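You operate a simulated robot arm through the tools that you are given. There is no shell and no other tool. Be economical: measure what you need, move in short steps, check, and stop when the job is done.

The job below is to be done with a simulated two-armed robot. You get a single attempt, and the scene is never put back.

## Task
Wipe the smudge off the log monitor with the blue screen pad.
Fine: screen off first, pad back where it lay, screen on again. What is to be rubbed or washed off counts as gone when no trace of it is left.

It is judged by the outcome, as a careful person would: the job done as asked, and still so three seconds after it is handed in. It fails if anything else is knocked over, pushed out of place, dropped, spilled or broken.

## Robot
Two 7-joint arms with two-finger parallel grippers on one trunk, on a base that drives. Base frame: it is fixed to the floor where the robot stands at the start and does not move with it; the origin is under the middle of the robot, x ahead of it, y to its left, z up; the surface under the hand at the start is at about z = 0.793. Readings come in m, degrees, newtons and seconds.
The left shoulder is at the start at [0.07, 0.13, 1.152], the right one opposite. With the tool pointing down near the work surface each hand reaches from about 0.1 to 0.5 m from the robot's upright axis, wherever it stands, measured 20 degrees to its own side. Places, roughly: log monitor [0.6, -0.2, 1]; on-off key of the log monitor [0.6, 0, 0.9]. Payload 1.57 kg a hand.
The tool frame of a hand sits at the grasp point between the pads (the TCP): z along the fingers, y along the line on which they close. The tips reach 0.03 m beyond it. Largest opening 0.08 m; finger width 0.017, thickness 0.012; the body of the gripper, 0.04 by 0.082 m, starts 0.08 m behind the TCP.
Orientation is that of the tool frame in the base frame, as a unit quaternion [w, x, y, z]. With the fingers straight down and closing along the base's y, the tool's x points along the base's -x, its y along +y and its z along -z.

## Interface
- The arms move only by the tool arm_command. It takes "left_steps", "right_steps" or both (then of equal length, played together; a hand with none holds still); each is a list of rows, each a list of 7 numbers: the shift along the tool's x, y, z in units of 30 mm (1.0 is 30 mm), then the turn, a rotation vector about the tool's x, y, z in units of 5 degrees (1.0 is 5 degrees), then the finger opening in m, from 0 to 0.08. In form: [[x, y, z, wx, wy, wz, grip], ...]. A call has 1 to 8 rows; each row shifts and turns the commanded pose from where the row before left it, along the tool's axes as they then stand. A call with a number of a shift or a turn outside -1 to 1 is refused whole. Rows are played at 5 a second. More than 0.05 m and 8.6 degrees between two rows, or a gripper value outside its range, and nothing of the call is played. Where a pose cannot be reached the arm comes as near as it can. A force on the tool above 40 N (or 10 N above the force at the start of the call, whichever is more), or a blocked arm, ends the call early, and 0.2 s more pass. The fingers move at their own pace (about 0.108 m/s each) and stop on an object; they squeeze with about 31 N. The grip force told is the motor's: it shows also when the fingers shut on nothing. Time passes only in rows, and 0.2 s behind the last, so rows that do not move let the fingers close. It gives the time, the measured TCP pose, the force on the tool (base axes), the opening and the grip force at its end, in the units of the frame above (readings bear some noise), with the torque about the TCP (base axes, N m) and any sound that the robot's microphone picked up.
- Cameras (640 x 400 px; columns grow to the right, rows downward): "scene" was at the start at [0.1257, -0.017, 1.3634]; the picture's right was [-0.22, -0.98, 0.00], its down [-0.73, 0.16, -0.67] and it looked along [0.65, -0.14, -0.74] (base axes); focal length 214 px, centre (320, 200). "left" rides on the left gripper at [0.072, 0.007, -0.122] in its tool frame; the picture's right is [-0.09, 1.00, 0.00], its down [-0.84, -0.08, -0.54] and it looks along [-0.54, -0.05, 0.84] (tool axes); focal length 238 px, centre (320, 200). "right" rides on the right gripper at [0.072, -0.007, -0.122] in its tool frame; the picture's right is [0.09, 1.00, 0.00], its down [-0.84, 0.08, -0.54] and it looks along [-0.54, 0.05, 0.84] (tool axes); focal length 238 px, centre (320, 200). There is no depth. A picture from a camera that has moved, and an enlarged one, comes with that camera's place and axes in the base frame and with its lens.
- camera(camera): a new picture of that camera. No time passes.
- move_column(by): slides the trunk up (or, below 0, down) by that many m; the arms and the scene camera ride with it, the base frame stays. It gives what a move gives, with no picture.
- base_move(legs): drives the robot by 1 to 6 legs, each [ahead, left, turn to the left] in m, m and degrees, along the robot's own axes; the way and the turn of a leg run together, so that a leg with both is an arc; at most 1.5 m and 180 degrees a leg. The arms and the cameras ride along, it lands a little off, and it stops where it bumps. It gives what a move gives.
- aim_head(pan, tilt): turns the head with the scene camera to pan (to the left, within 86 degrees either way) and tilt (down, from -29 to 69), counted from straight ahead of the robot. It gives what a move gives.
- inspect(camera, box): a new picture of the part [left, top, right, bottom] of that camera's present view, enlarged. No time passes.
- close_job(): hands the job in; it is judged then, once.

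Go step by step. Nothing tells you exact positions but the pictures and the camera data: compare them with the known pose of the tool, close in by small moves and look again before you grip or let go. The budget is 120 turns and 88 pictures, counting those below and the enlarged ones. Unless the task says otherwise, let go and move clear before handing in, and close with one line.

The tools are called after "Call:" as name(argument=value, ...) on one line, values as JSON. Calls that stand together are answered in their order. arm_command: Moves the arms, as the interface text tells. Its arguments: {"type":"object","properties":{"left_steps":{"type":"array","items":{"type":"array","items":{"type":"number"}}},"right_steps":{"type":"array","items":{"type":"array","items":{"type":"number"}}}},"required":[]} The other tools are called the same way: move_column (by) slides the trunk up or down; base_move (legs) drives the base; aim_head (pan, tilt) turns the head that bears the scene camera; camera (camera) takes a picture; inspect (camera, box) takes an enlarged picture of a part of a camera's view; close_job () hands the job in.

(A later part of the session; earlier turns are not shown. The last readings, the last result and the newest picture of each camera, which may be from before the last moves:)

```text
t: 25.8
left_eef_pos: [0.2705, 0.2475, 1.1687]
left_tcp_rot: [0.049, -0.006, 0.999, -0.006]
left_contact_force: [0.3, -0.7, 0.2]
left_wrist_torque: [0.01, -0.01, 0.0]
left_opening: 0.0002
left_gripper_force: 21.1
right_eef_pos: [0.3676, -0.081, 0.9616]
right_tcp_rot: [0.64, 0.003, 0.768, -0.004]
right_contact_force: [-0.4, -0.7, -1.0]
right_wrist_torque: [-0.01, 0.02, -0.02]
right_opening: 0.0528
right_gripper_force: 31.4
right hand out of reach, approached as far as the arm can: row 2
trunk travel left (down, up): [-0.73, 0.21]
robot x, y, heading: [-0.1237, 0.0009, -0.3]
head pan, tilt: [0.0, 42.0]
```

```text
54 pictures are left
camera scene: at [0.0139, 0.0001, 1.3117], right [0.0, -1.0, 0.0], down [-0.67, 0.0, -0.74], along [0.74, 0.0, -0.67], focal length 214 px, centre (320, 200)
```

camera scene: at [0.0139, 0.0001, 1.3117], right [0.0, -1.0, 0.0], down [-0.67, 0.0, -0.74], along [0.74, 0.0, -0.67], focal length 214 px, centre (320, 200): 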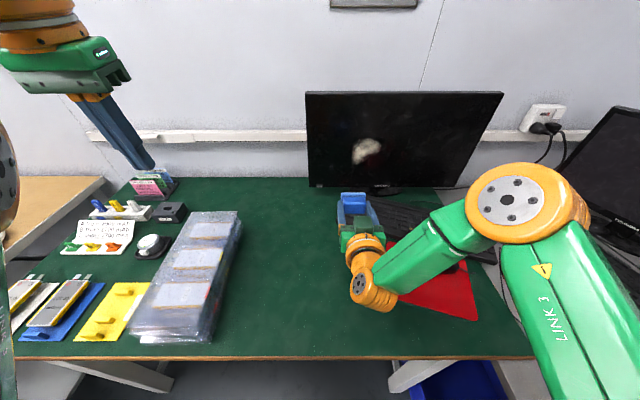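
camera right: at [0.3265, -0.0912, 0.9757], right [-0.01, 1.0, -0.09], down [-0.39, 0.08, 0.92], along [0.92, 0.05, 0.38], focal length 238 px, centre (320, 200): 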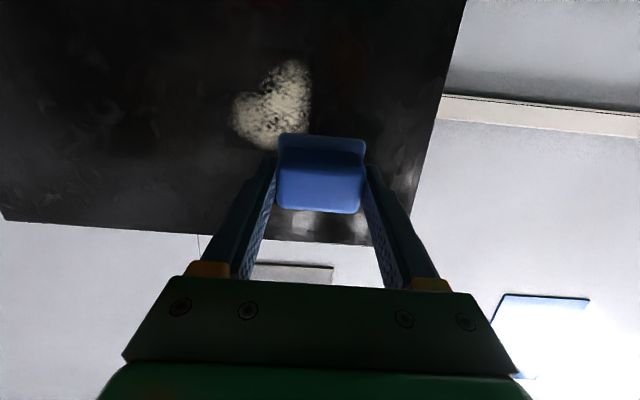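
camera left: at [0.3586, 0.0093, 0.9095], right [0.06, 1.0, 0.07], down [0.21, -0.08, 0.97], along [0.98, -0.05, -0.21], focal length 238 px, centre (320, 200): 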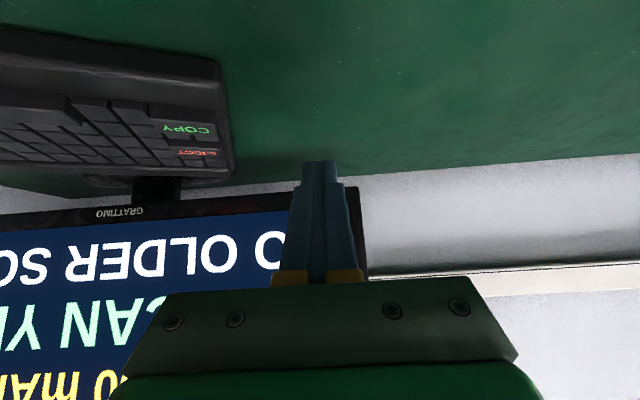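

Still limited; the wrist bends too far with the hand so near the midline. I'll try the hand farther to the right, with the arm extended.

Call:
arm_command(right_steps=[[0, -1, 0, 0, 0, 0, 0.03], [0, -1, 0, 0, 0, 0, 0.03], [0, -1, 0, 0, 0, 0, 0.03], [0, -1, 0, 0, 0, 0, 0.03], [0, 0, 0, 0, -1, 0, 0.03], [0, 0, 0, 0, -1, 0, 0.03], [0, 0, 0.8, 0, 0, 0, 0.03]])

Call:
camera(camera="scene")

```text
t: 27.4
left_eef_pos: [0.2704, 0.2479, 1.168]
left_tcp_rot: [0.048, -0.005, 0.999, -0.005]
left_contact_force: [-0.5, 0.1, 0.7]
left_wrist_torque: [0.03, -0.01, 0.04]
left_opening: 0.0
left_gripper_force: 21.6
right_eef_pos: [0.3715, -0.0827, 1.0316]
right_tcp_rot: [0.706, 0.004, 0.708, -0.004]
right_contact_force: [-0.9, -0.4, -0.3]
right_wrist_torque: [0.01, 0.01, 0.0]
right_opening: 0.0533
right_gripper_force: 30.8
right hand out of reach, approached as far as the arm can: row 1, 2, 3, 4, 5, 6, 7
trunk travel left (down, up): [-0.73, 0.21]
robot x, y, heading: [-0.1213, 0.0015, -0.0]
head pan, tilt: [0.0, 42.0]
```

```text
53 pictures are left
camera scene: at [0.014, -0.0006, 1.3117], right [0.0, -1.0, 0.0], down [-0.67, 0.0, -0.74], along [0.74, 0.0, -0.67], focal length 214 px, centre (320, 200)
```

scene: 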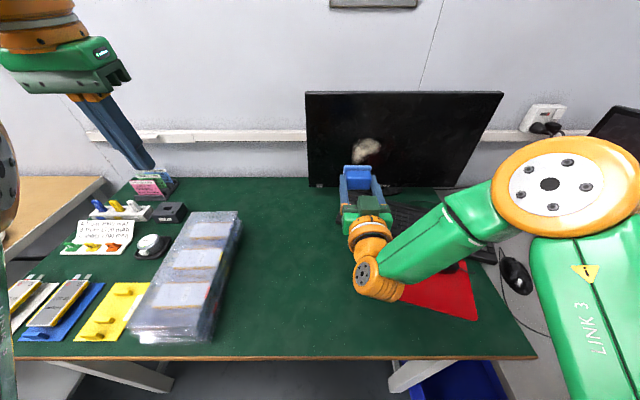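

The hand is horizontal now but folded up close to the shoulder; that is likely the limit. I'll extend forward about 8 cm, which still keeps 3+ cm clear of the screen, and see.

Call:
arm_command(right_steps=[[0, 0, 0.7, 0, 0, 0, 0.03], [0, 0, 0.7, 0, 0, 0, 0.03], [0, 0, 0.7, 0, 0, 0, 0.03]])

Call:
arm_command(right_steps=[[0, 0, 0, 0, 0, 0, 0.03]])

```text
t: 28.2
left_eef_pos: [0.2699, 0.248, 1.1685]
left_tcp_rot: [0.048, -0.005, 0.999, -0.006]
left_contact_force: [-0.2, -0.5, 0.4]
left_wrist_torque: [0.0, -0.02, -0.02]
left_opening: 0.0001
left_gripper_force: 20.9
right_eef_pos: [0.4318, -0.0706, 1.0385]
right_tcp_rot: [0.705, 0.004, 0.709, -0.005]
right_contact_force: [0.1, -0.1, 0.5]
right_wrist_torque: [0.01, 0.0, -0.01]
right_opening: 0.0528
right_gripper_force: 30.5
right hand out of reach, approached as far as the arm can: row 1, 2, 3
trunk travel left (down, up): [-0.73, 0.21]
robot x, y, heading: [-0.1196, 0.0008, -0.1]
head pan, tilt: [0.0, 42.0]
```

```text
t: 28.6
left_eef_pos: [0.2703, 0.2464, 1.1696]
left_tcp_rot: [0.049, -0.005, 0.999, -0.006]
left_contact_force: [-0.5, 0.3, 0.5]
left_wrist_torque: [0.0, 0.01, 0.0]
left_opening: 0.0
left_gripper_force: 21.3
right_eef_pos: [0.4325, -0.0701, 1.0384]
right_tcp_rot: [0.705, 0.004, 0.709, -0.005]
right_contact_force: [0.1, 0.3, -1.6]
right_wrist_torque: [0.0, 0.03, -0.03]
right_opening: 0.0527
right_gripper_force: 30.8
trunk travel left (down, up): [-0.73, 0.21]
robot x, y, heading: [-0.1198, -0.0009, -0.1]
head pan, tilt: [0.0, 42.0]
```

Call:
arm_command(right_steps=[[0.5, 0, 0, 0, 0, 0, 0.03]])

Call:
arm_command(right_steps=[[0, -0.5, 0, 0, 0, 0, 0.03]])

Call:
arm_command(right_steps=[[0, 0, 0, -1, 0, 0, 0.03], [0, 0, 0, -1, 0, 0, 0.03]])

```text
t: 29.0
left_eef_pos: [0.2708, 0.2478, 1.1685]
left_tcp_rot: [0.048, -0.005, 0.999, -0.006]
left_contact_force: [0.0, 0.6, 0.7]
left_wrist_torque: [-0.01, -0.01, -0.01]
left_opening: 0.0
left_gripper_force: 21.7
right_eef_pos: [0.4309, -0.0646, 1.0283]
right_tcp_rot: [0.705, 0.004, 0.709, -0.004]
right_contact_force: [-0.4, 0.3, -0.6]
right_wrist_torque: [0.01, 0.03, 0.01]
right_opening: 0.053
right_gripper_force: 31.0
right hand out of reach, approached as far as the arm can: row 1
trunk travel left (down, up): [-0.73, 0.21]
robot x, y, heading: [-0.1221, 0.0004, 0.1]
head pan, tilt: [0.0, 42.0]
```

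```text
t: 29.4
left_eef_pos: [0.2694, 0.2476, 1.1683]
left_tcp_rot: [0.049, -0.005, 0.999, -0.005]
left_contact_force: [0.0, 0.9, 0.2]
left_wrist_torque: [0.0, 0.02, 0.0]
left_opening: 0.0
left_gripper_force: 20.7
right_eef_pos: [0.4285, -0.0684, 1.0348]
right_tcp_rot: [0.706, 0.004, 0.708, -0.004]
right_contact_force: [0.8, 0.1, -0.7]
right_wrist_torque: [0.02, 0.0, -0.01]
right_opening: 0.053
right_gripper_force: 31.4
right hand out of reach, approached as far as the arm can: row 1
trunk travel left (down, up): [-0.73, 0.21]
robot x, y, heading: [-0.1199, -0.0003, -0.0]
head pan, tilt: [0.0, 42.0]
```

```text
t: 30.0
left_eef_pos: [0.2698, 0.2481, 1.1678]
left_tcp_rot: [0.05, -0.006, 0.999, -0.006]
left_contact_force: [-0.7, 0.5, 0.1]
left_wrist_torque: [-0.01, -0.04, 0.0]
left_opening: 0.0
left_gripper_force: 21.5
right_eef_pos: [0.4115, -0.0176, 1.0656]
right_tcp_rot: [0.702, -0.057, 0.707, 0.056]
right_contact_force: [-0.9, 1.1, -0.3]
right_wrist_torque: [0.01, 0.02, -0.02]
right_opening: 0.0528
right_gripper_force: 30.9
right hand out of reach, approached as far as the arm can: row 1, 2
trunk travel left (down, up): [-0.73, 0.21]
robot x, y, heading: [-0.1199, -0.0003, 0.1]
head pan, tilt: [0.0, 42.0]
```

The limit behaves like a wrist roll or fold limit. I'll undo the yaw and test whether rolling the hand about its own axis frees it (the pad can be at any roll for wiping).

Call:
arm_command(right_steps=[[0, 0, 0, 1, 0, 0, 0.03], [0, 0, 0, 1, 0, 0, 0.03], [0, 0, 0, 0, 0, 1, 0.03], [0, 0, 0, 0, 0, 1, 0.03], [0, 0, 0, 0, 0, 1, 0.03], [0, 0, 0, 0, 0, 1, 0.03]])

Call:
arm_command(right_steps=[[0, -0.5, 0, 0, 0, 0, 0.03], [0, -0.5, 0, 0, 0, 0, 0.03]])

Call:
arm_command(right_steps=[[0, 0, 0, 0, 0, -1, 0.03], [0, 0, 0, 0, 0, -1, 0.03], [0, 0, 0, 0, 0, -1, 0.03], [0, 0, 0, 0, 0, -1, 0.03], [0, 0, 0, 0, 0, -1, 0.03], [0, 0, 0, 0, 0, -1, 0.03], [0, 0, 0, 0, 0, -1, 0.03], [0, 0, 0, 0, 0, -1, 0.03]])

Call:
camera(camera="scene")

```text
t: 31.4
left_eef_pos: [0.2699, 0.248, 1.1682]
left_tcp_rot: [0.049, -0.004, 0.999, -0.005]
left_contact_force: [0.3, 0.1, 0.1]
left_wrist_torque: [-0.02, 0.0, 0.02]
left_opening: 0.0001
left_gripper_force: 21.1
right_eef_pos: [0.4135, -0.0168, 1.0638]
right_tcp_rot: [0.696, 0.126, 0.697, 0.12]
right_contact_force: [-0.2, -0.8, -0.4]
right_wrist_torque: [0.0, 0.0, 0.01]
right_opening: 0.0531
right_gripper_force: 31.2
trunk travel left (down, up): [-0.73, 0.21]
robot x, y, heading: [-0.1183, 0.0018, -0.3]
head pan, tilt: [0.0, 42.0]
```

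```text
t: 32.0
left_eef_pos: [0.2709, 0.2474, 1.1692]
left_tcp_rot: [0.049, -0.005, 0.999, -0.005]
left_contact_force: [-0.2, 0.1, -0.6]
left_wrist_torque: [0.01, 0.0, 0.03]
left_opening: 0.0001
left_gripper_force: 21.1
right_eef_pos: [0.4129, -0.0467, 1.0543]
right_tcp_rot: [0.696, 0.125, 0.697, 0.12]
right_contact_force: [-0.2, 0.0, 0.0]
right_wrist_torque: [0.0, 0.0, -0.01]
right_opening: 0.0529
right_gripper_force: 30.8
trunk travel left (down, up): [-0.73, 0.21]
robot x, y, heading: [-0.1187, -0.0001, -0.3]
head pan, tilt: [0.0, 42.0]
```

```text
t: 33.8
left_eef_pos: [0.2701, 0.2475, 1.1687]
left_tcp_rot: [0.049, -0.005, 0.999, -0.005]
left_contact_force: [-0.1, -0.1, -0.6]
left_wrist_torque: [-0.02, -0.04, 0.0]
left_opening: 0.0
left_gripper_force: 21.6
right_eef_pos: [0.412, -0.0452, 1.0545]
right_tcp_rot: [0.695, -0.122, 0.697, -0.126]
right_contact_force: [0.1, -0.2, -0.1]
right_wrist_torque: [0.0, 0.02, 0.01]
right_opening: 0.0528
right_gripper_force: 30.7
trunk travel left (down, up): [-0.73, 0.21]
robot x, y, heading: [-0.1189, 0.0002, 0.1]
head pan, tilt: [0.0, 42.0]
```

```text
52 pictures are left
camera scene: at [0.0134, 0.0, 1.3118], right [0.0, -1.0, 0.0], down [-0.67, 0.0, -0.74], along [0.74, 0.0, -0.67], focal length 214 px, centre (320, 200)
```

scene: 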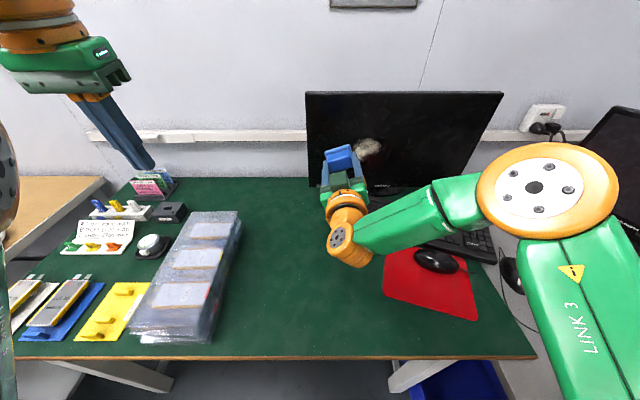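

Roll isn't the limit; the arm is folded with the elbow up. I'll restore the roll, lower the trunk so the shoulder is below the hand, raise the hand relative to it, and back up a bit more so the arm extends.

Call:
arm_command(right_steps=[[0, 0, 0, 0, 0, 1, 0.03], [0, 0, 0, 0, 0, 1, 0.03], [0, 0, 0, 0, 0, 1, 0.03], [0, 0, 0, 0, 0, 1, 0.03]])

Call:
base_move(legs=[[-0.1, 0, 0]])

Call:
move_column(by=-0.1)

Call:
arm_command(right_steps=[[-0.5, 0, 0.8, 0, 0, 0, 0.03], [-0.5, 0, 0.8, 0, 0, 0, 0.03], [-0.5, 0, 0.8, 0, 0, 0, 0.03], [-0.5, 0, 0.8, 0, 0, 0, 0.03]])

Call:
camera(camera="scene")

```text
t: 34.8
left_eef_pos: [0.2707, 0.2479, 1.1684]
left_tcp_rot: [0.048, -0.005, 0.999, -0.006]
left_contact_force: [-0.1, 0.4, 0.0]
left_wrist_torque: [-0.01, 0.03, 0.03]
left_opening: 0.0001
left_gripper_force: 21.3
right_eef_pos: [0.4126, -0.0455, 1.0537]
right_tcp_rot: [0.707, 0.003, 0.708, -0.002]
right_contact_force: [-0.5, 0.4, -0.2]
right_wrist_torque: [-0.02, -0.01, 0.0]
right_opening: 0.053
right_gripper_force: 30.8
trunk travel left (down, up): [-0.73, 0.21]
robot x, y, heading: [-0.1218, 0.0002, -0.0]
head pan, tilt: [0.0, 42.0]
```

```text
t: 35.9
left_eef_pos: [0.1755, 0.2478, 1.1679]
left_tcp_rot: [0.048, -0.005, 0.999, -0.006]
left_contact_force: [0.0, -0.7, -0.6]
left_wrist_torque: [0.02, -0.01, -0.03]
left_opening: 0.0
left_gripper_force: 21.1
right_eef_pos: [0.3161, -0.0461, 1.0527]
right_tcp_rot: [0.705, 0.002, 0.709, -0.002]
right_contact_force: [-0.6, 0.2, -0.6]
right_wrist_torque: [-0.05, 0.03, 0.03]
right_opening: 0.0529
right_gripper_force: 30.9
trunk travel left (down, up): [-0.73, 0.21]
robot x, y, heading: [-0.215, 0.0004, -0.5]
head pan, tilt: [0.0, 42.0]
```

```text
t: 37.2
left_eef_pos: [0.1716, 0.2485, 1.0681]
left_tcp_rot: [0.049, -0.004, 0.999, -0.006]
left_contact_force: [0.1, -0.4, 0.0]
left_wrist_torque: [0.02, 0.02, -0.01]
left_opening: 0.0001
left_gripper_force: 21.3
right_eef_pos: [0.3149, -0.0454, 0.9559]
right_tcp_rot: [0.706, 0.002, 0.708, -0.002]
right_contact_force: [-0.9, -0.7, 0.1]
right_wrist_torque: [0.02, 0.02, 0.01]
right_opening: 0.0532
right_gripper_force: 31.4
trunk travel left (down, up): [-0.63, 0.31]
robot x, y, heading: [-0.2151, 0.0023, 0.2]
head pan, tilt: [0.0, 42.0]
```

```text
t: 38.2
left_eef_pos: [0.1734, 0.2479, 1.0676]
left_tcp_rot: [0.049, -0.004, 0.999, -0.006]
left_contact_force: [0.8, 0.4, 0.3]
left_wrist_torque: [-0.01, -0.02, 0.01]
left_opening: 0.0003
left_gripper_force: 21.1
right_eef_pos: [0.4094, -0.0456, 1.0124]
right_tcp_rot: [0.706, 0.002, 0.708, -0.003]
right_contact_force: [0.0, 0.5, 0.1]
right_wrist_torque: [-0.02, -0.01, -0.01]
right_opening: 0.0529
right_gripper_force: 30.6
trunk travel left (down, up): [-0.63, 0.31]
robot x, y, heading: [-0.2194, 0.0008, -0.0]
head pan, tilt: [0.0, 42.0]
```

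```text
51 pictures are left
camera scene: at [-0.0841, 0.0003, 1.2117], right [0.0, -1.0, 0.0], down [-0.67, 0.0, -0.74], along [0.74, 0.0, -0.67], focal length 214 px, centre (320, 200)
```

scene: 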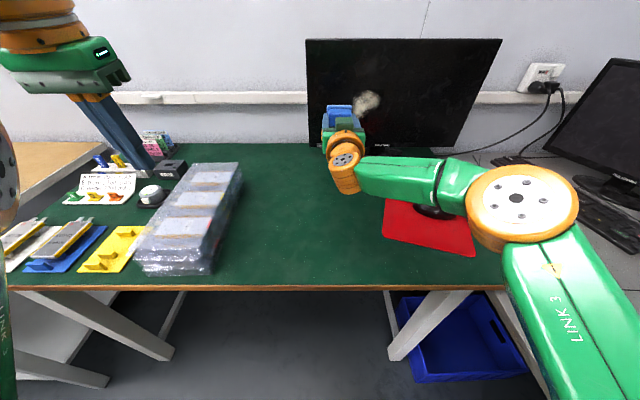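

No limits hit now. I'll move right to the smudge's y and forward a little.

Call:
arm_command(right_steps=[[0.2, -0.8, 0.5, 0, 0, 0, 0.03], [0.2, -0.8, 0.5, 0, 0, 0, 0.03], [0.2, -0.8, 0.5, 0, 0, 0, 0.03], [0.2, -0.8, 0.5, 0, 0, 0, 0.03]])

Call:
camera(camera="scene")

Call:
camera(camera="right")

```text
t: 39.2
left_eef_pos: [0.172, 0.2479, 1.0682]
left_tcp_rot: [0.049, -0.005, 0.999, -0.006]
left_contact_force: [0.0, 0.8, 0.1]
left_wrist_torque: [0.0, -0.02, 0.02]
left_opening: 0.0
left_gripper_force: 21.1
right_eef_pos: [0.4619, -0.1263, 0.9934]
right_tcp_rot: [0.704, 0.003, 0.71, -0.004]
right_contact_force: [-0.1, -0.3, -0.6]
right_wrist_torque: [0.02, 0.03, -0.01]
right_opening: 0.0531
right_gripper_force: 31.0
right hand out of reach, approached as far as the arm can: row 4
trunk travel left (down, up): [-0.63, 0.31]
robot x, y, heading: [-0.219, -0.0001, -0.2]
head pan, tilt: [0.0, 42.0]
```

```text
50 pictures are left
camera scene: at [-0.0846, -0.0002, 1.2118], right [0.0, -1.0, 0.0], down [-0.67, 0.0, -0.74], along [0.74, 0.0, -0.67], focal length 214 px, centre (320, 200)
```

scene: 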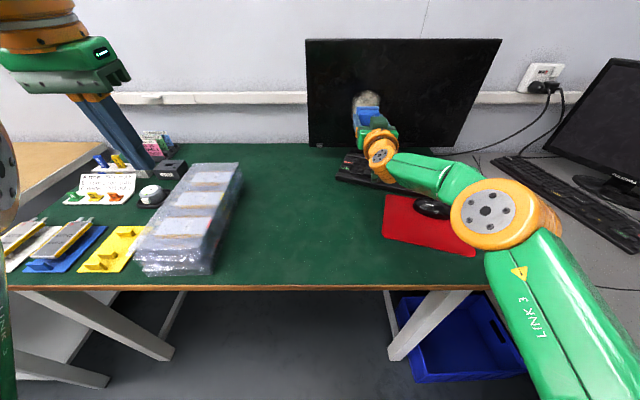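

```text
49 pictures are left
camera right: at [0.3383, -0.1317, 0.9235], right [0.01, 1.0, -0.09], down [-0.53, 0.08, 0.84], along [0.84, 0.04, 0.53], focal length 238 px, centre (320, 200)
```

right: 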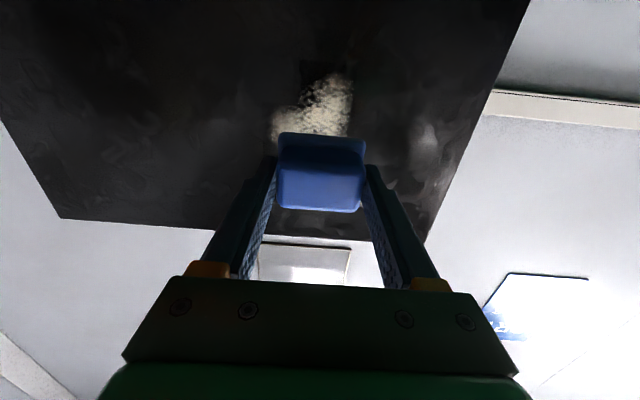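

Close to the limit again at this y. Shifting the base right by 10 cm and the trunk down 6 cm should give room for the strokes.

Call:
arm_command(right_steps=[[-0.7, 0.5, 0, 0, 0, 0, 0.03], [-0.7, 0.5, 0, 0, 0, 0, 0.03], [-0.6, 0.5, 0, 0, 0, 0, 0.03]])

Call:
base_move(legs=[[-0.04, -0.1, 0]])

Call:
move_column(by=-0.06)

Call:
camera(camera="scene")

```text
t: 40.0
left_eef_pos: [0.1724, 0.2472, 1.0685]
left_tcp_rot: [0.05, -0.005, 0.999, -0.006]
left_contact_force: [0.1, -0.1, -0.8]
left_wrist_torque: [0.01, -0.01, -0.01]
left_opening: 0.0001
left_gripper_force: 21.5
right_eef_pos: [0.4613, -0.078, 1.0541]
right_tcp_rot: [0.707, 0.001, 0.707, -0.002]
right_contact_force: [0.4, 0.1, -1.0]
right_wrist_torque: [0.0, 0.04, -0.02]
right_opening: 0.0529
right_gripper_force: 30.5
trunk travel left (down, up): [-0.63, 0.31]
robot x, y, heading: [-0.2173, -0.0007, -0.1]
head pan, tilt: [0.0, 42.0]
```

```text
t: 41.2
left_eef_pos: [0.1326, 0.15, 1.068]
left_tcp_rot: [0.049, -0.006, 0.999, -0.006]
left_contact_force: [-0.4, 0.4, 0.1]
left_wrist_torque: [-0.03, 0.02, 0.01]
left_opening: 0.0
left_gripper_force: 21.3
right_eef_pos: [0.4226, -0.1774, 1.0521]
right_tcp_rot: [0.706, 0.001, 0.708, -0.002]
right_contact_force: [-0.2, -0.7, -0.2]
right_wrist_torque: [-0.01, 0.03, 0.03]
right_opening: 0.0533
right_gripper_force: 31.1
trunk travel left (down, up): [-0.63, 0.31]
robot x, y, heading: [-0.2603, -0.0973, 0.1]
head pan, tilt: [0.0, 42.0]
```

```text
t: 42.2
left_eef_pos: [0.1309, 0.1484, 1.0084]
left_tcp_rot: [0.049, -0.006, 0.999, -0.005]
left_contact_force: [0.5, -0.5, -0.9]
left_wrist_torque: [-0.01, -0.02, 0.03]
left_opening: 0.0002
left_gripper_force: 21.7
right_eef_pos: [0.4213, -0.1782, 0.9932]
right_tcp_rot: [0.706, 0.001, 0.708, -0.002]
right_contact_force: [-0.6, 0.6, 0.4]
right_wrist_torque: [-0.02, -0.01, 0.01]
right_opening: 0.0528
right_gripper_force: 31.0
trunk travel left (down, up): [-0.57, 0.37]
robot x, y, heading: [-0.2586, -0.0999, -0.0]
head pan, tilt: [0.0, 42.0]
```

```text
48 pictures are left
camera scene: at [-0.1248, -0.0992, 1.1517], right [0.0, -1.0, 0.0], down [-0.67, 0.0, -0.74], along [0.74, 0.0, -0.67], focal length 214 px, centre (320, 200)
```

scene: 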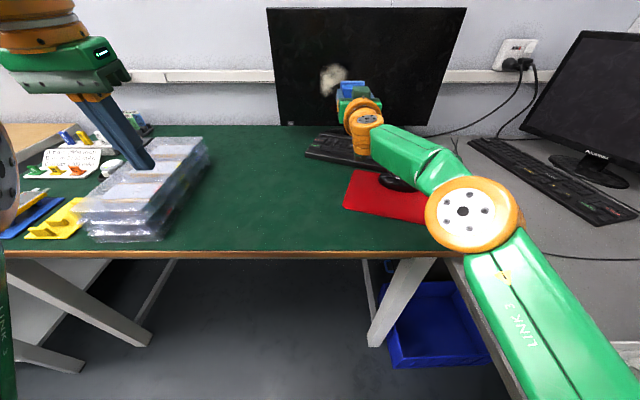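

Call:
inspect(camera="scene", box=[280, 45, 408, 125])

Call:
arm_command(right_steps=[[0, 0.5, 0.8, 0, 0, 0, 0.03], [0, 0.5, 0.8, 0, 0, 0, 0.03], [0, 0, 0.8, 0, 0, 0, 0.03], [0, 0, 0, 0, 0, 0, 0.03]])

Call:
inspect(camera="scene", box=[280, 45, 408, 125])

Call:
camera(camera="right")

```text
5.00 times, centred on (344, 85) of scene
camera zoom: at [-0.1248, -0.0992, 1.1517], right [0.0, -1.0, 0.0], down [-0.67, 0.0, -0.74], along [0.74, 0.0, -0.67], focal length 1072 px, centre (200, 775)
```

zoom: 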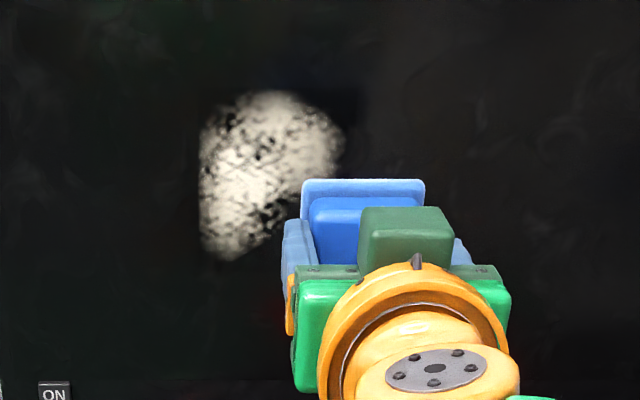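

```text
t: 43.2
left_eef_pos: [0.1312, 0.1491, 1.0086]
left_tcp_rot: [0.049, -0.005, 0.999, -0.006]
left_contact_force: [-0.5, -0.2, -0.8]
left_wrist_torque: [-0.01, -0.01, 0.02]
left_opening: 0.0
left_gripper_force: 21.6
right_eef_pos: [0.4272, -0.1753, 0.9918]
right_tcp_rot: [0.706, 0.001, 0.708, -0.001]
right_contact_force: [0.3, -0.9, 0.1]
right_wrist_torque: [0.01, -0.01, 0.04]
right_opening: 0.053
right_gripper_force: 31.5
right hand out of reach, approached as far as the arm can: row 1, 2, 3
trunk travel left (down, up): [-0.57, 0.37]
robot x, y, heading: [-0.2584, -0.0989, 0.2]
head pan, tilt: [0.0, 42.0]
```

```text
5.00 times, centred on (344, 85) of scene
camera zoom: at [-0.1247, -0.0993, 1.1518], right [0.0, -1.0, 0.0], down [-0.67, 0.0, -0.74], along [0.74, 0.0, -0.67], focal length 1072 px, centre (200, 775)
```

zoom: 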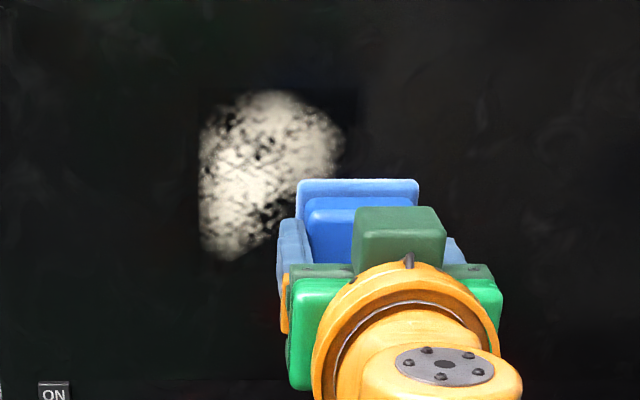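

```text
45 pictures are left
camera right: at [0.3046, -0.1826, 0.9214], right [0.0, 1.0, -0.09], down [-0.54, 0.08, 0.84], along [0.84, 0.05, 0.54], focal length 238 px, centre (320, 200)
```

right: 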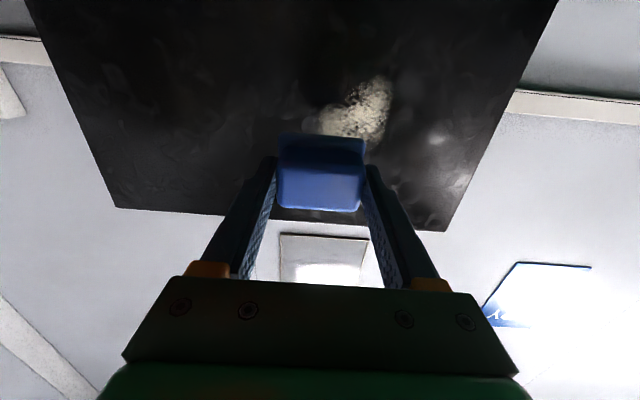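

The forward limit here is full extension (TCP about 0.68 m from the axis), so the base must be nearer. I'll retract the hand 12 cm, then drive forward 18 cm.

Call:
arm_command(right_steps=[[0, 0, -0.8, 0, 0, 0, 0.03], [0, 0, -0.8, 0, 0, 0, 0.03], [0, 0, -0.8, 0, 0, 0, 0.03], [0, 0, -0.8, 0, 0, 0, 0.03], [0, 0, -0.8, 0, 0, 0, 0.03]])

Call:
camera(camera="scene")

```text
t: 44.4
left_eef_pos: [0.1304, 0.149, 1.009]
left_tcp_rot: [0.049, -0.005, 0.999, -0.006]
left_contact_force: [0.2, -0.6, 0.2]
left_wrist_torque: [0.02, 0.03, 0.01]
left_opening: 0.0
left_gripper_force: 20.5
right_eef_pos: [0.3058, -0.1749, 0.9914]
right_tcp_rot: [0.706, 0.0, 0.708, -0.001]
right_contact_force: [0.5, -0.1, 0.4]
right_wrist_torque: [0.0, 0.04, 0.02]
right_opening: 0.0529
right_gripper_force: 30.9
trunk travel left (down, up): [-0.57, 0.37]
robot x, y, heading: [-0.2577, -0.1003, -0.0]
head pan, tilt: [0.0, 42.0]
```

```text
44 pictures are left
camera scene: at [-0.1253, -0.0995, 1.1519], right [0.0, -1.0, 0.0], down [-0.67, 0.0, -0.74], along [0.74, 0.0, -0.67], focal length 214 px, centre (320, 200)
```

scene: 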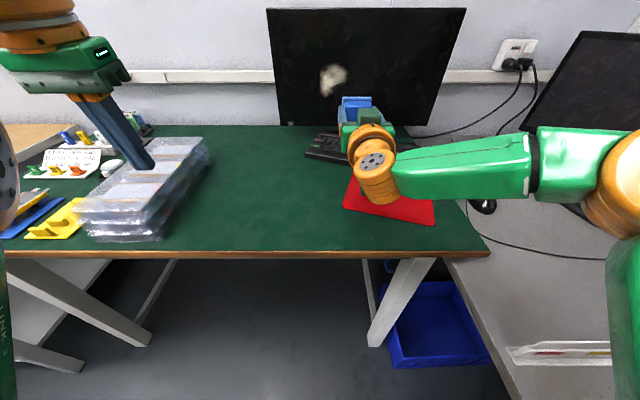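

Call:
base_move(legs=[[0.18, 0, 0]])

Call:
camera(camera="scene")

```text
t: 45.9
left_eef_pos: [0.3095, 0.1496, 1.0093]
left_tcp_rot: [0.049, -0.006, 0.999, -0.006]
left_contact_force: [-0.1, 1.1, -1.0]
left_wrist_torque: [-0.04, 0.0, 0.03]
left_opening: 0.0
left_gripper_force: 21.7
right_eef_pos: [0.4832, -0.1745, 0.991]
right_tcp_rot: [0.707, 0.001, 0.707, -0.001]
right_contact_force: [0.2, 0.0, -1.1]
right_wrist_torque: [0.0, 0.06, -0.03]
right_opening: 0.0529
right_gripper_force: 30.5
trunk travel left (down, up): [-0.57, 0.37]
robot x, y, heading: [-0.0811, -0.098, 0.2]
head pan, tilt: [0.0, 42.0]
```

```text
43 pictures are left
camera scene: at [0.053, -0.0989, 1.1519], right [0.0, -1.0, 0.0], down [-0.67, 0.0, -0.74], along [0.74, 0.0, -0.67], focal length 214 px, centre (320, 200)
```

scene: 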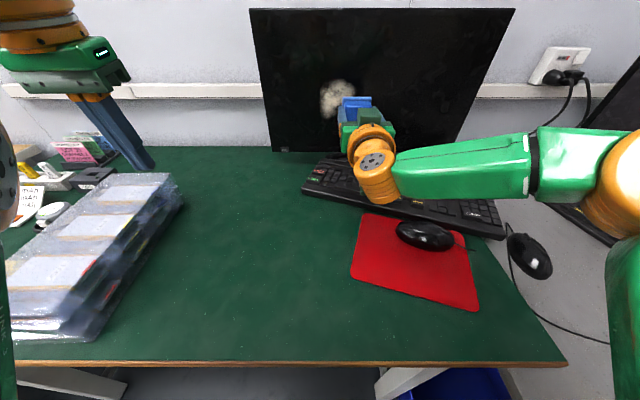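

Call:
aim_head(pan=-8, tilt=20)

Call:
inspect(camera="scene", box=[240, 120, 400, 220])

```text
t: 46.8
left_eef_pos: [0.3103, 0.1494, 1.0086]
left_tcp_rot: [0.049, -0.007, 0.999, -0.005]
left_contact_force: [-0.4, 0.4, -0.3]
left_wrist_torque: [0.02, 0.03, 0.01]
left_opening: 0.0
left_gripper_force: 21.7
right_eef_pos: [0.4848, -0.1735, 0.9922]
right_tcp_rot: [0.706, 0.001, 0.708, -0.002]
right_contact_force: [-0.7, 1.7, -0.2]
right_wrist_torque: [-0.02, -0.02, 0.02]
right_opening: 0.053
right_gripper_force: 30.7
trunk travel left (down, up): [-0.57, 0.37]
robot x, y, heading: [-0.0813, -0.0991, -0.1]
head pan, tilt: [-8.0, 20.0]
```

```text
4.00 times, centred on (320, 170) of scene
camera zoom: at [0.0621, -0.1118, 1.1861], right [-0.14, -0.99, 0.0], down [-0.34, 0.05, -0.94], along [0.93, -0.13, -0.34], focal length 858 px, centre (320, 320)
```

zoom: 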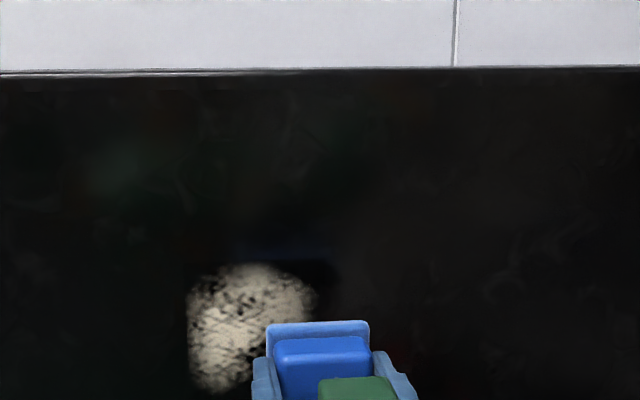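

The smudge spans y −0.098…−0.19, z 0.94…1.035. I'll line up at its upper left and approach the screen.

Call:
arm_command(right_steps=[[-0.3, 0.6, 0, 0, 0, 0, 0.03], [-0.3, 0.6, 0, 0, 0, 0, 0.03], [-0.3, 0.6, 0, 0, 0, 0, 0.03], [-0.2, 0.6, 0, 0, 0, 0, 0.03], [0, 0, 0.7, 0, 0, 0, 0.03], [0, 0, 0.7, 0, 0, 0, 0.03], [0, 0, 0, 0, 0, 0, 0.03]])

Call:
camera(camera="scene")

Call:
camera(camera="right")

```text
t: 48.4
left_eef_pos: [0.3086, 0.1493, 1.0088]
left_tcp_rot: [0.049, -0.008, 0.999, -0.006]
left_contact_force: [0.3, -1.3, -0.4]
left_wrist_torque: [0.01, 0.03, 0.05]
left_opening: 0.0
left_gripper_force: 20.7
right_eef_pos: [0.5259, -0.1013, 1.0239]
right_tcp_rot: [0.707, 0.0, 0.708, -0.001]
right_contact_force: [0.7, 0.1, -1.2]
right_wrist_torque: [-0.01, 0.02, 0.05]
right_opening: 0.0529
right_gripper_force: 31.5
trunk travel left (down, up): [-0.57, 0.37]
robot x, y, heading: [-0.0807, -0.0991, 0.7]
head pan, tilt: [-8.0, 20.0]
```

```text
41 pictures are left
camera scene: at [0.0619, -0.1118, 1.1862], right [-0.14, -0.99, 0.0], down [-0.34, 0.05, -0.94], along [0.93, -0.13, -0.34], focal length 214 px, centre (320, 200)
```

scene: 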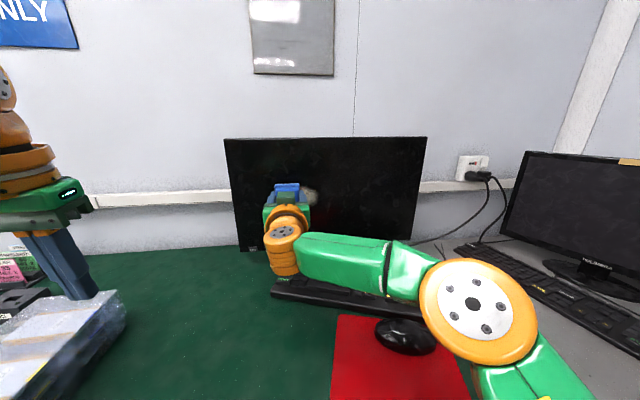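

```text
40 pictures are left
camera right: at [0.4038, -0.1079, 0.9529], right [0.0, 1.0, -0.09], down [-0.54, 0.08, 0.84], along [0.84, 0.05, 0.54], focal length 238 px, centre (320, 200)
```

right: 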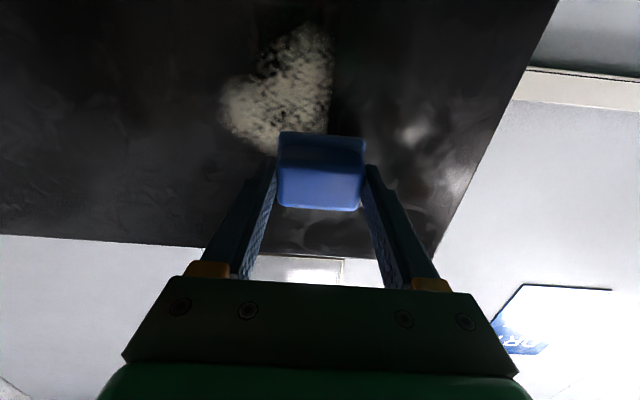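

Call:
arm_command(right_steps=[[0, 0, 0.3, 0, 0, 0, 0.03], [0, 0, 0.2, 0, 0, 0, 0.03], [0, 0, 0.1, 0, 0, 0, 0.03], [0, 0, 0.1, 0, 0, 0, 0.03], [0, 0, 0, 0, 0, 0, 0.03]])

Call:
arm_command(right_steps=[[0, 0, 0.07, 0, 0, 0, 0.03], [0, 0, 0.07, 0, 0, 0, 0.03], [0, 0, 0, 0, 0, 0, 0.03]])

```text
t: 49.6
left_eef_pos: [0.3106, 0.149, 1.0083]
left_tcp_rot: [0.049, -0.007, 0.999, -0.005]
left_contact_force: [0.4, -0.4, 0.7]
left_wrist_torque: [0.05, 0.02, 0.01]
left_opening: 0.0
left_gripper_force: 21.4
right_eef_pos: [0.5473, -0.1017, 1.0249]
right_tcp_rot: [0.706, 0.001, 0.708, -0.002]
right_contact_force: [-0.2, 0.0, -1.0]
right_wrist_torque: [-0.02, -0.04, 0.01]
right_opening: 0.0529
right_gripper_force: 30.8
trunk travel left (down, up): [-0.57, 0.37]
robot x, y, heading: [-0.0764, -0.1002, 0.1]
head pan, tilt: [-8.0, 20.0]
```

```text
t: 50.4
left_eef_pos: [0.3072, 0.1488, 1.01]
left_tcp_rot: [0.051, -0.006, 0.999, -0.006]
left_contact_force: [-0.1, -1.2, -0.1]
left_wrist_torque: [0.02, 0.01, 0.0]
left_opening: 0.0
left_gripper_force: 21.3
right_eef_pos: [0.5499, -0.1021, 1.0265]
right_tcp_rot: [0.707, 0.001, 0.707, -0.002]
right_contact_force: [-7.1, -0.6, -2.6]
right_wrist_torque: [-0.01, -0.06, 0.18]
right_opening: 0.0529
right_gripper_force: 31.3
trunk travel left (down, up): [-0.57, 0.37]
robot x, y, heading: [-0.0755, -0.0998, 0.1]
head pan, tilt: [-8.0, 20.0]
```

Contact at TCP x≈0.55 with 7 N. I'll sweep right across the top band.

Call:
arm_command(right_steps=[[0, -0.4, 0, 0, 0, 0, 0.03], [0, -0.4, 0, 0, 0, 0, 0.03], [0, -0.4, 0, 0, 0, 0, 0.03], [0, -0.4, 0, 0, 0, 0, 0.03], [0, -0.4, 0, 0, 0, 0, 0.03], [0, -0.4, 0, 0, 0, 0, 0.03], [0, -0.4, 0, 0, 0, 0, 0.03], [0, -0.4, 0, 0, 0, 0, 0.03]])

Call:
inspect(camera="scene", box=[216, 125, 440, 265])

```text
t: 52.2
left_eef_pos: [0.3072, 0.1498, 1.0084]
left_tcp_rot: [0.05, -0.007, 0.999, -0.006]
left_contact_force: [0.0, 0.9, 0.0]
left_wrist_torque: [-0.01, -0.01, -0.01]
left_opening: 0.0001
left_gripper_force: 21.0
right_eef_pos: [0.55, -0.196, 1.0264]
right_tcp_rot: [0.707, 0.001, 0.707, -0.001]
right_contact_force: [-4.5, 1.0, -0.7]
right_wrist_torque: [-0.03, -0.11, 0.14]
right_opening: 0.0528
right_gripper_force: 30.6
trunk travel left (down, up): [-0.57, 0.37]
robot x, y, heading: [-0.0819, -0.0987, -0.1]
head pan, tilt: [-8.0, 20.0]
```

```text
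2.86 times, centred on (328, 195) of scene
camera zoom: at [0.0603, -0.1116, 1.1864], right [-0.14, -0.99, 0.0], down [-0.34, 0.05, -0.94], along [0.93, -0.13, -0.34], focal length 613 px, centre (297, 214)
```

zoom: 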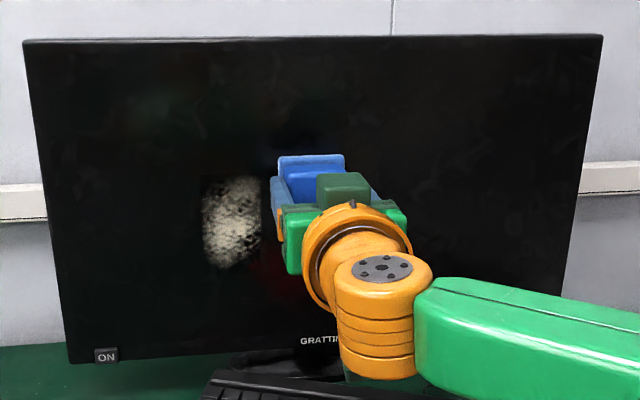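

The smudge faded along the stroke but needs several passes. I'll press a touch more and sweep back.

Call:
arm_command(right_steps=[[0, 0.2, 0.05, 0, 0, 0, 0.03], [0, 0.45, 0, 0, 0, 0, 0.03], [0, 0.45, 0, 0, 0, 0, 0.03], [0, 0.45, 0, 0, 0, 0, 0.03], [0, 0.45, 0, 0, 0, 0, 0.03], [0, 0.45, 0, 0, 0, 0, 0.03], [0, 0.45, 0, 0, 0, 0, 0.03], [0, 0.45, 0, 0, 0, 0, 0.03]])

Call:
arm_command(right_steps=[[0.4, 0, 0, 0, 0, 0, 0.03], [0.1, -0.5, 0, 0, 0, 0, 0.03], [0, -0.5, 0, 0, 0, 0, 0.03], [0, -0.5, 0, 0, 0, 0, 0.03], [0, -0.5, 0, 0, 0, 0, 0.03], [0, -0.5, 0, 0, 0, 0, 0.03], [0, -0.5, 0, 0, 0, 0, 0.03], [0, -0.4, 0, 0, 0, 0, 0.03]])

Call:
inspect(camera="scene", box=[216, 125, 440, 265])

```text
t: 54.0
left_eef_pos: [0.3054, 0.1479, 1.0108]
left_tcp_rot: [0.051, -0.007, 0.999, -0.005]
left_contact_force: [0.7, 1.0, 0.3]
left_wrist_torque: [0.0, -0.02, 0.0]
left_opening: 0.0
left_gripper_force: 20.8
right_eef_pos: [0.5488, -0.098, 1.0279]
right_tcp_rot: [0.71, 0.001, 0.705, 0.0]
right_contact_force: [-10.4, -3.8, 0.5]
right_wrist_torque: [0.03, -0.02, 0.05]
right_opening: 0.0527
right_gripper_force: 30.9
trunk travel left (down, up): [-0.57, 0.37]
robot x, y, heading: [-0.0808, -0.0962, -0.3]
head pan, tilt: [-8.0, 20.0]
```

```text
t: 55.8
left_eef_pos: [0.3055, 0.1508, 1.0098]
left_tcp_rot: [0.052, -0.007, 0.999, -0.007]
left_contact_force: [-0.2, -0.2, -0.3]
left_wrist_torque: [0.02, 0.0, 0.01]
left_opening: 0.0
left_gripper_force: 21.4
right_eef_pos: [0.5506, -0.1979, 1.0125]
right_tcp_rot: [0.708, 0.0, 0.707, -0.002]
right_contact_force: [-10.5, 2.7, -0.7]
right_wrist_torque: [0.01, -0.04, 0.23]
right_opening: 0.053
right_gripper_force: 31.3
trunk travel left (down, up): [-0.57, 0.37]
robot x, y, heading: [-0.0811, -0.096, 0.1]
head pan, tilt: [-8.0, 20.0]
```

```text
2.86 times, centred on (328, 195) of scene
camera zoom: at [0.0577, -0.1104, 1.1867], right [-0.14, -0.99, 0.0], down [-0.34, 0.05, -0.94], along [0.93, -0.13, -0.34], focal length 613 px, centre (297, 214)
```

zoom: 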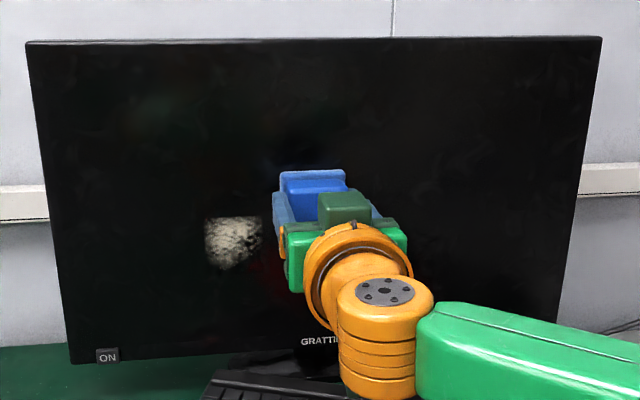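

The upper part is gone. I'll continue with the next lower bands.

Call:
arm_command(right_steps=[[0.5, 0, -0.02, 0, 0, 0, 0.03], [0.1, 0.5, 0, 0, 0, 0, 0.03], [0, 0.5, 0, 0, 0, 0, 0.03], [0, 0.5, 0, 0, 0, 0, 0.03], [0, 0.5, 0, 0, 0, 0, 0.03], [0, 0.5, 0, 0, 0, 0, 0.03], [0, 0.5, 0, 0, 0, 0, 0.03], [0, 0.4, 0, 0, 0, 0, 0.03]])

Call:
arm_command(right_steps=[[0.3, 0, 0, 0, 0, 0, 0.03], [0.1, -0.5, 0, 0, 0, 0, 0.03], [0, -0.5, 0, 0, 0, 0, 0.03], [0, -0.5, 0, 0, 0, 0, 0.03], [0, -0.5, 0, 0, 0, 0, 0.03], [0, -0.5, 0, 0, 0, 0, 0.03], [0, -0.5, 0, 0, 0, 0, 0.03], [0, -0.4, 0, 0, 0, 0, 0.03]])

Call:
inspect(camera="scene", box=[216, 125, 440, 265])

```text
t: 57.6
left_eef_pos: [0.3069, 0.1491, 1.0119]
left_tcp_rot: [0.052, -0.006, 0.999, -0.004]
left_contact_force: [-0.6, 0.4, -0.7]
left_wrist_torque: [0.01, 0.0, 0.02]
left_opening: 0.0
left_gripper_force: 21.5
right_eef_pos: [0.5496, -0.0996, 0.9938]
right_tcp_rot: [0.708, 0.001, 0.706, -0.001]
right_contact_force: [-10.2, -3.7, -0.5]
right_wrist_torque: [-0.01, -0.11, 0.02]
right_opening: 0.0529
right_gripper_force: 31.4
trunk travel left (down, up): [-0.57, 0.37]
robot x, y, heading: [-0.0775, -0.1007, 0.2]
head pan, tilt: [-8.0, 20.0]
```

```text
t: 59.4
left_eef_pos: [0.3058, 0.1501, 1.0098]
left_tcp_rot: [0.051, -0.007, 0.999, -0.006]
left_contact_force: [0.4, -0.3, 0.2]
left_wrist_torque: [0.0, 0.03, 0.01]
left_opening: 0.0
left_gripper_force: 21.0
right_eef_pos: [0.55, -0.1998, 0.9798]
right_tcp_rot: [0.707, 0.001, 0.707, -0.002]
right_contact_force: [-9.6, 2.5, -0.9]
right_wrist_torque: [-0.08, -0.18, 0.14]
right_opening: 0.0527
right_gripper_force: 31.2
trunk travel left (down, up): [-0.57, 0.37]
robot x, y, heading: [-0.0789, -0.0966, 0.0]
head pan, tilt: [-8.0, 20.0]
```

```text
2.86 times, centred on (328, 195) of scene
camera zoom: at [0.0583, -0.1107, 1.1867], right [-0.14, -0.99, 0.0], down [-0.34, 0.05, -0.94], along [0.93, -0.13, -0.34], focal length 613 px, centre (297, 214)
```

zoom: 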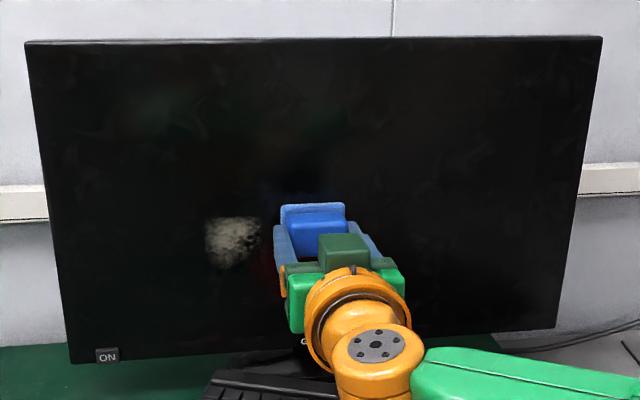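

Call:
arm_command(right_steps=[[0.4, 0, 0, 0, 0, 0, 0.03], [0.1, 0.5, 0, 0, 0, 0, 0.03], [0, 0.5, 0, 0, 0, 0, 0.03], [0, 0.5, 0, 0, 0, 0, 0.03], [0, 0.5, 0, 0, 0, 0, 0.03], [0, 0.5, 0, 0, 0, 0, 0.03], [0, 0.5, 0, 0, 0, 0, 0.03], [0, 0.4, 0, 0, 0, 0, 0.03]])

Call:
arm_command(right_steps=[[0.4, 0, 0, 0, 0, 0, 0.03], [0.1, -0.5, 0, 0, 0, 0, 0.03], [0, -0.5, 0, 0, 0, 0, 0.03], [0, -0.5, 0, 0, 0, 0, 0.03], [0, -0.5, 0, 0, 0, 0, 0.03], [0, -0.5, 0, 0, 0, 0, 0.03], [0, -0.5, 0, 0, 0, 0, 0.03], [0, -0.4, 0, 0, 0, 0, 0.03]])

Call:
inspect(camera="scene", box=[216, 125, 440, 265])

```text
t: 61.2
left_eef_pos: [0.3064, 0.1493, 1.0096]
left_tcp_rot: [0.051, -0.007, 0.999, -0.006]
left_contact_force: [-0.8, 0.6, 0.7]
left_wrist_torque: [0.0, 0.0, 0.01]
left_opening: 0.0
left_gripper_force: 21.3
right_eef_pos: [0.5502, -0.097, 0.9667]
right_tcp_rot: [0.707, 0.0, 0.707, -0.001]
right_contact_force: [-6.0, -0.8, 0.2]
right_wrist_torque: [0.05, -0.14, 0.03]
right_opening: 0.0531
right_gripper_force: 31.1
trunk travel left (down, up): [-0.57, 0.37]
robot x, y, heading: [-0.0759, -0.0964, 0.3]
head pan, tilt: [-8.0, 20.0]
```

```text
t: 63.0
left_eef_pos: [0.3081, 0.1495, 1.0092]
left_tcp_rot: [0.05, -0.007, 0.999, -0.005]
left_contact_force: [-0.3, 0.6, -0.2]
left_wrist_torque: [-0.03, -0.02, 0.02]
left_opening: 0.0
left_gripper_force: 21.6
right_eef_pos: [0.5489, -0.1996, 0.9505]
right_tcp_rot: [0.707, 0.001, 0.707, -0.001]
right_contact_force: [-6.0, 1.6, -0.3]
right_wrist_torque: [-0.05, -0.11, 0.22]
right_opening: 0.0528
right_gripper_force: 30.8
trunk travel left (down, up): [-0.57, 0.37]
robot x, y, heading: [-0.0777, -0.0982, 0.3]
head pan, tilt: [-8.0, 20.0]
```

```text
2.86 times, centred on (328, 195) of scene
camera zoom: at [0.0601, -0.1112, 1.1864], right [-0.14, -0.99, 0.0], down [-0.34, 0.05, -0.94], along [0.93, -0.13, -0.34], focal length 613 px, centre (297, 214)
```

zoom: 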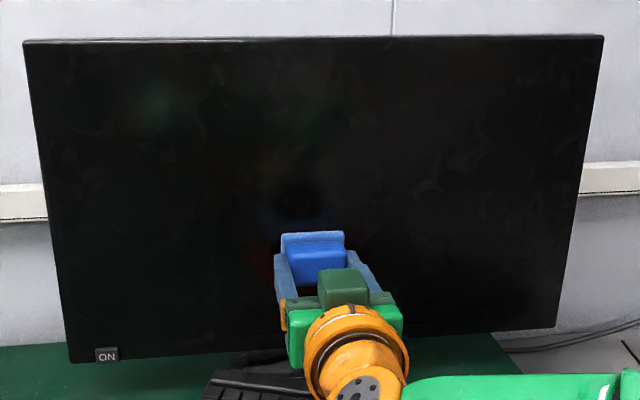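

It looks clean; one more pass over the lowest band, then I back off and inspect for traces.

Call:
arm_command(right_steps=[[0.2, 0, 0, 0, 0, 0, 0.03], [0.1, 0.5, 0, 0, 0, 0, 0.03], [0, 0.5, 0, 0, 0, 0, 0.03], [0, 0.5, 0, 0, 0, 0, 0.03], [0, 0.5, 0, 0, 0, 0, 0.03], [0, 0.5, 0, 0, 0, 0, 0.03], [0, 0.5, 0, 0, 0, 0, 0.03], [0, 0.4, 0, 0, 0, 0, 0.03]])

Call:
arm_command(right_steps=[[0, 0, -0.4, 0, 0, 0, 0.03], [0, 0, -0.8, 0, 0, 0, 0.03], [0, -0.8, -0.8, 0, 0, 0, 0.03], [0, -0.8, -0.5, 0, 0, 0, 0.03], [0, -0.8, 0, 0, 0, 0, 0.03], [0, -0.8, 0, 0, 0, 0, 0.03]])

Call:
inspect(camera="scene", box=[240, 140, 368, 220])

Call:
camera(camera="right")

```text
t: 64.8
left_eef_pos: [0.3073, 0.1485, 1.0096]
left_tcp_rot: [0.051, -0.007, 0.999, -0.005]
left_contact_force: [0.4, 0.4, 0.3]
left_wrist_torque: [0.0, 0.0, 0.03]
left_opening: 0.0001
left_gripper_force: 21.3
right_eef_pos: [0.5518, -0.0981, 0.9406]
right_tcp_rot: [0.707, 0.001, 0.707, 0.0]
right_contact_force: [-6.7, -1.3, -1.5]
right_wrist_torque: [0.03, -0.13, 0.07]
right_opening: 0.0533
right_gripper_force: 31.2
trunk travel left (down, up): [-0.57, 0.37]
robot x, y, heading: [-0.0802, -0.098, 0.3]
head pan, tilt: [-8.0, 20.0]
```

```text
t: 66.2
left_eef_pos: [0.308, 0.1503, 1.0087]
left_tcp_rot: [0.049, -0.007, 0.999, -0.005]
left_contact_force: [-0.4, -0.1, -0.4]
left_wrist_torque: [0.02, 0.0, -0.02]
left_opening: 0.0
left_gripper_force: 21.3
right_eef_pos: [0.4774, -0.1945, 0.9403]
right_tcp_rot: [0.707, 0.001, 0.708, -0.001]
right_contact_force: [0.0, -0.2, -0.1]
right_wrist_torque: [-0.03, 0.01, -0.01]
right_opening: 0.0527
right_gripper_force: 31.7
trunk travel left (down, up): [-0.57, 0.37]
robot x, y, heading: [-0.0813, -0.099, 0.1]
head pan, tilt: [-8.0, 20.0]
```

```text
5.00 times, centred on (304, 180) of scene
camera zoom: at [0.0617, -0.112, 1.1862], right [-0.14, -0.99, 0.0], down [-0.34, 0.05, -0.94], along [0.93, -0.13, -0.34], focal length 1072 px, centre (400, 300)
```

zoom: 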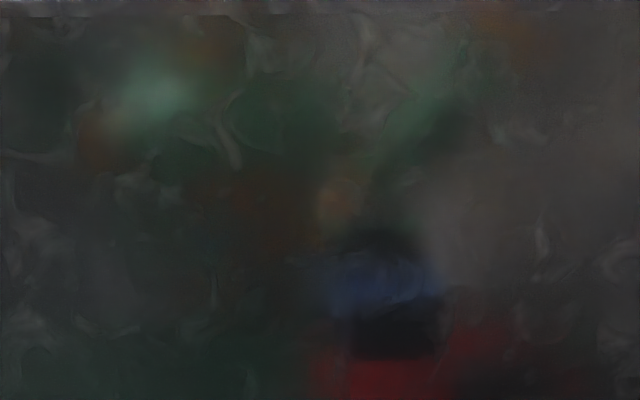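

```text
34 pictures are left
camera right: at [0.3546, -0.1994, 0.8697], right [0.0, 1.0, -0.09], down [-0.54, 0.08, 0.84], along [0.84, 0.05, 0.54], focal length 238 px, centre (320, 200)
```

right: 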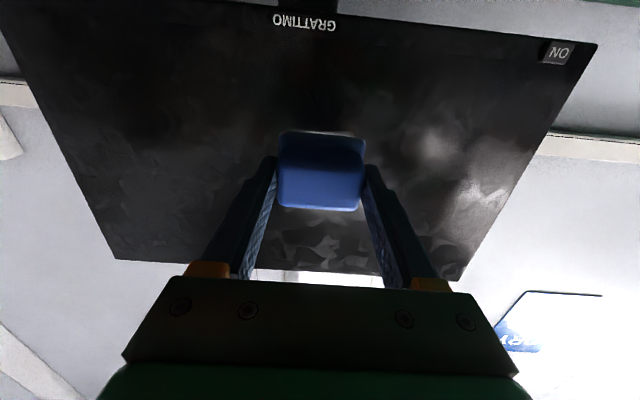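

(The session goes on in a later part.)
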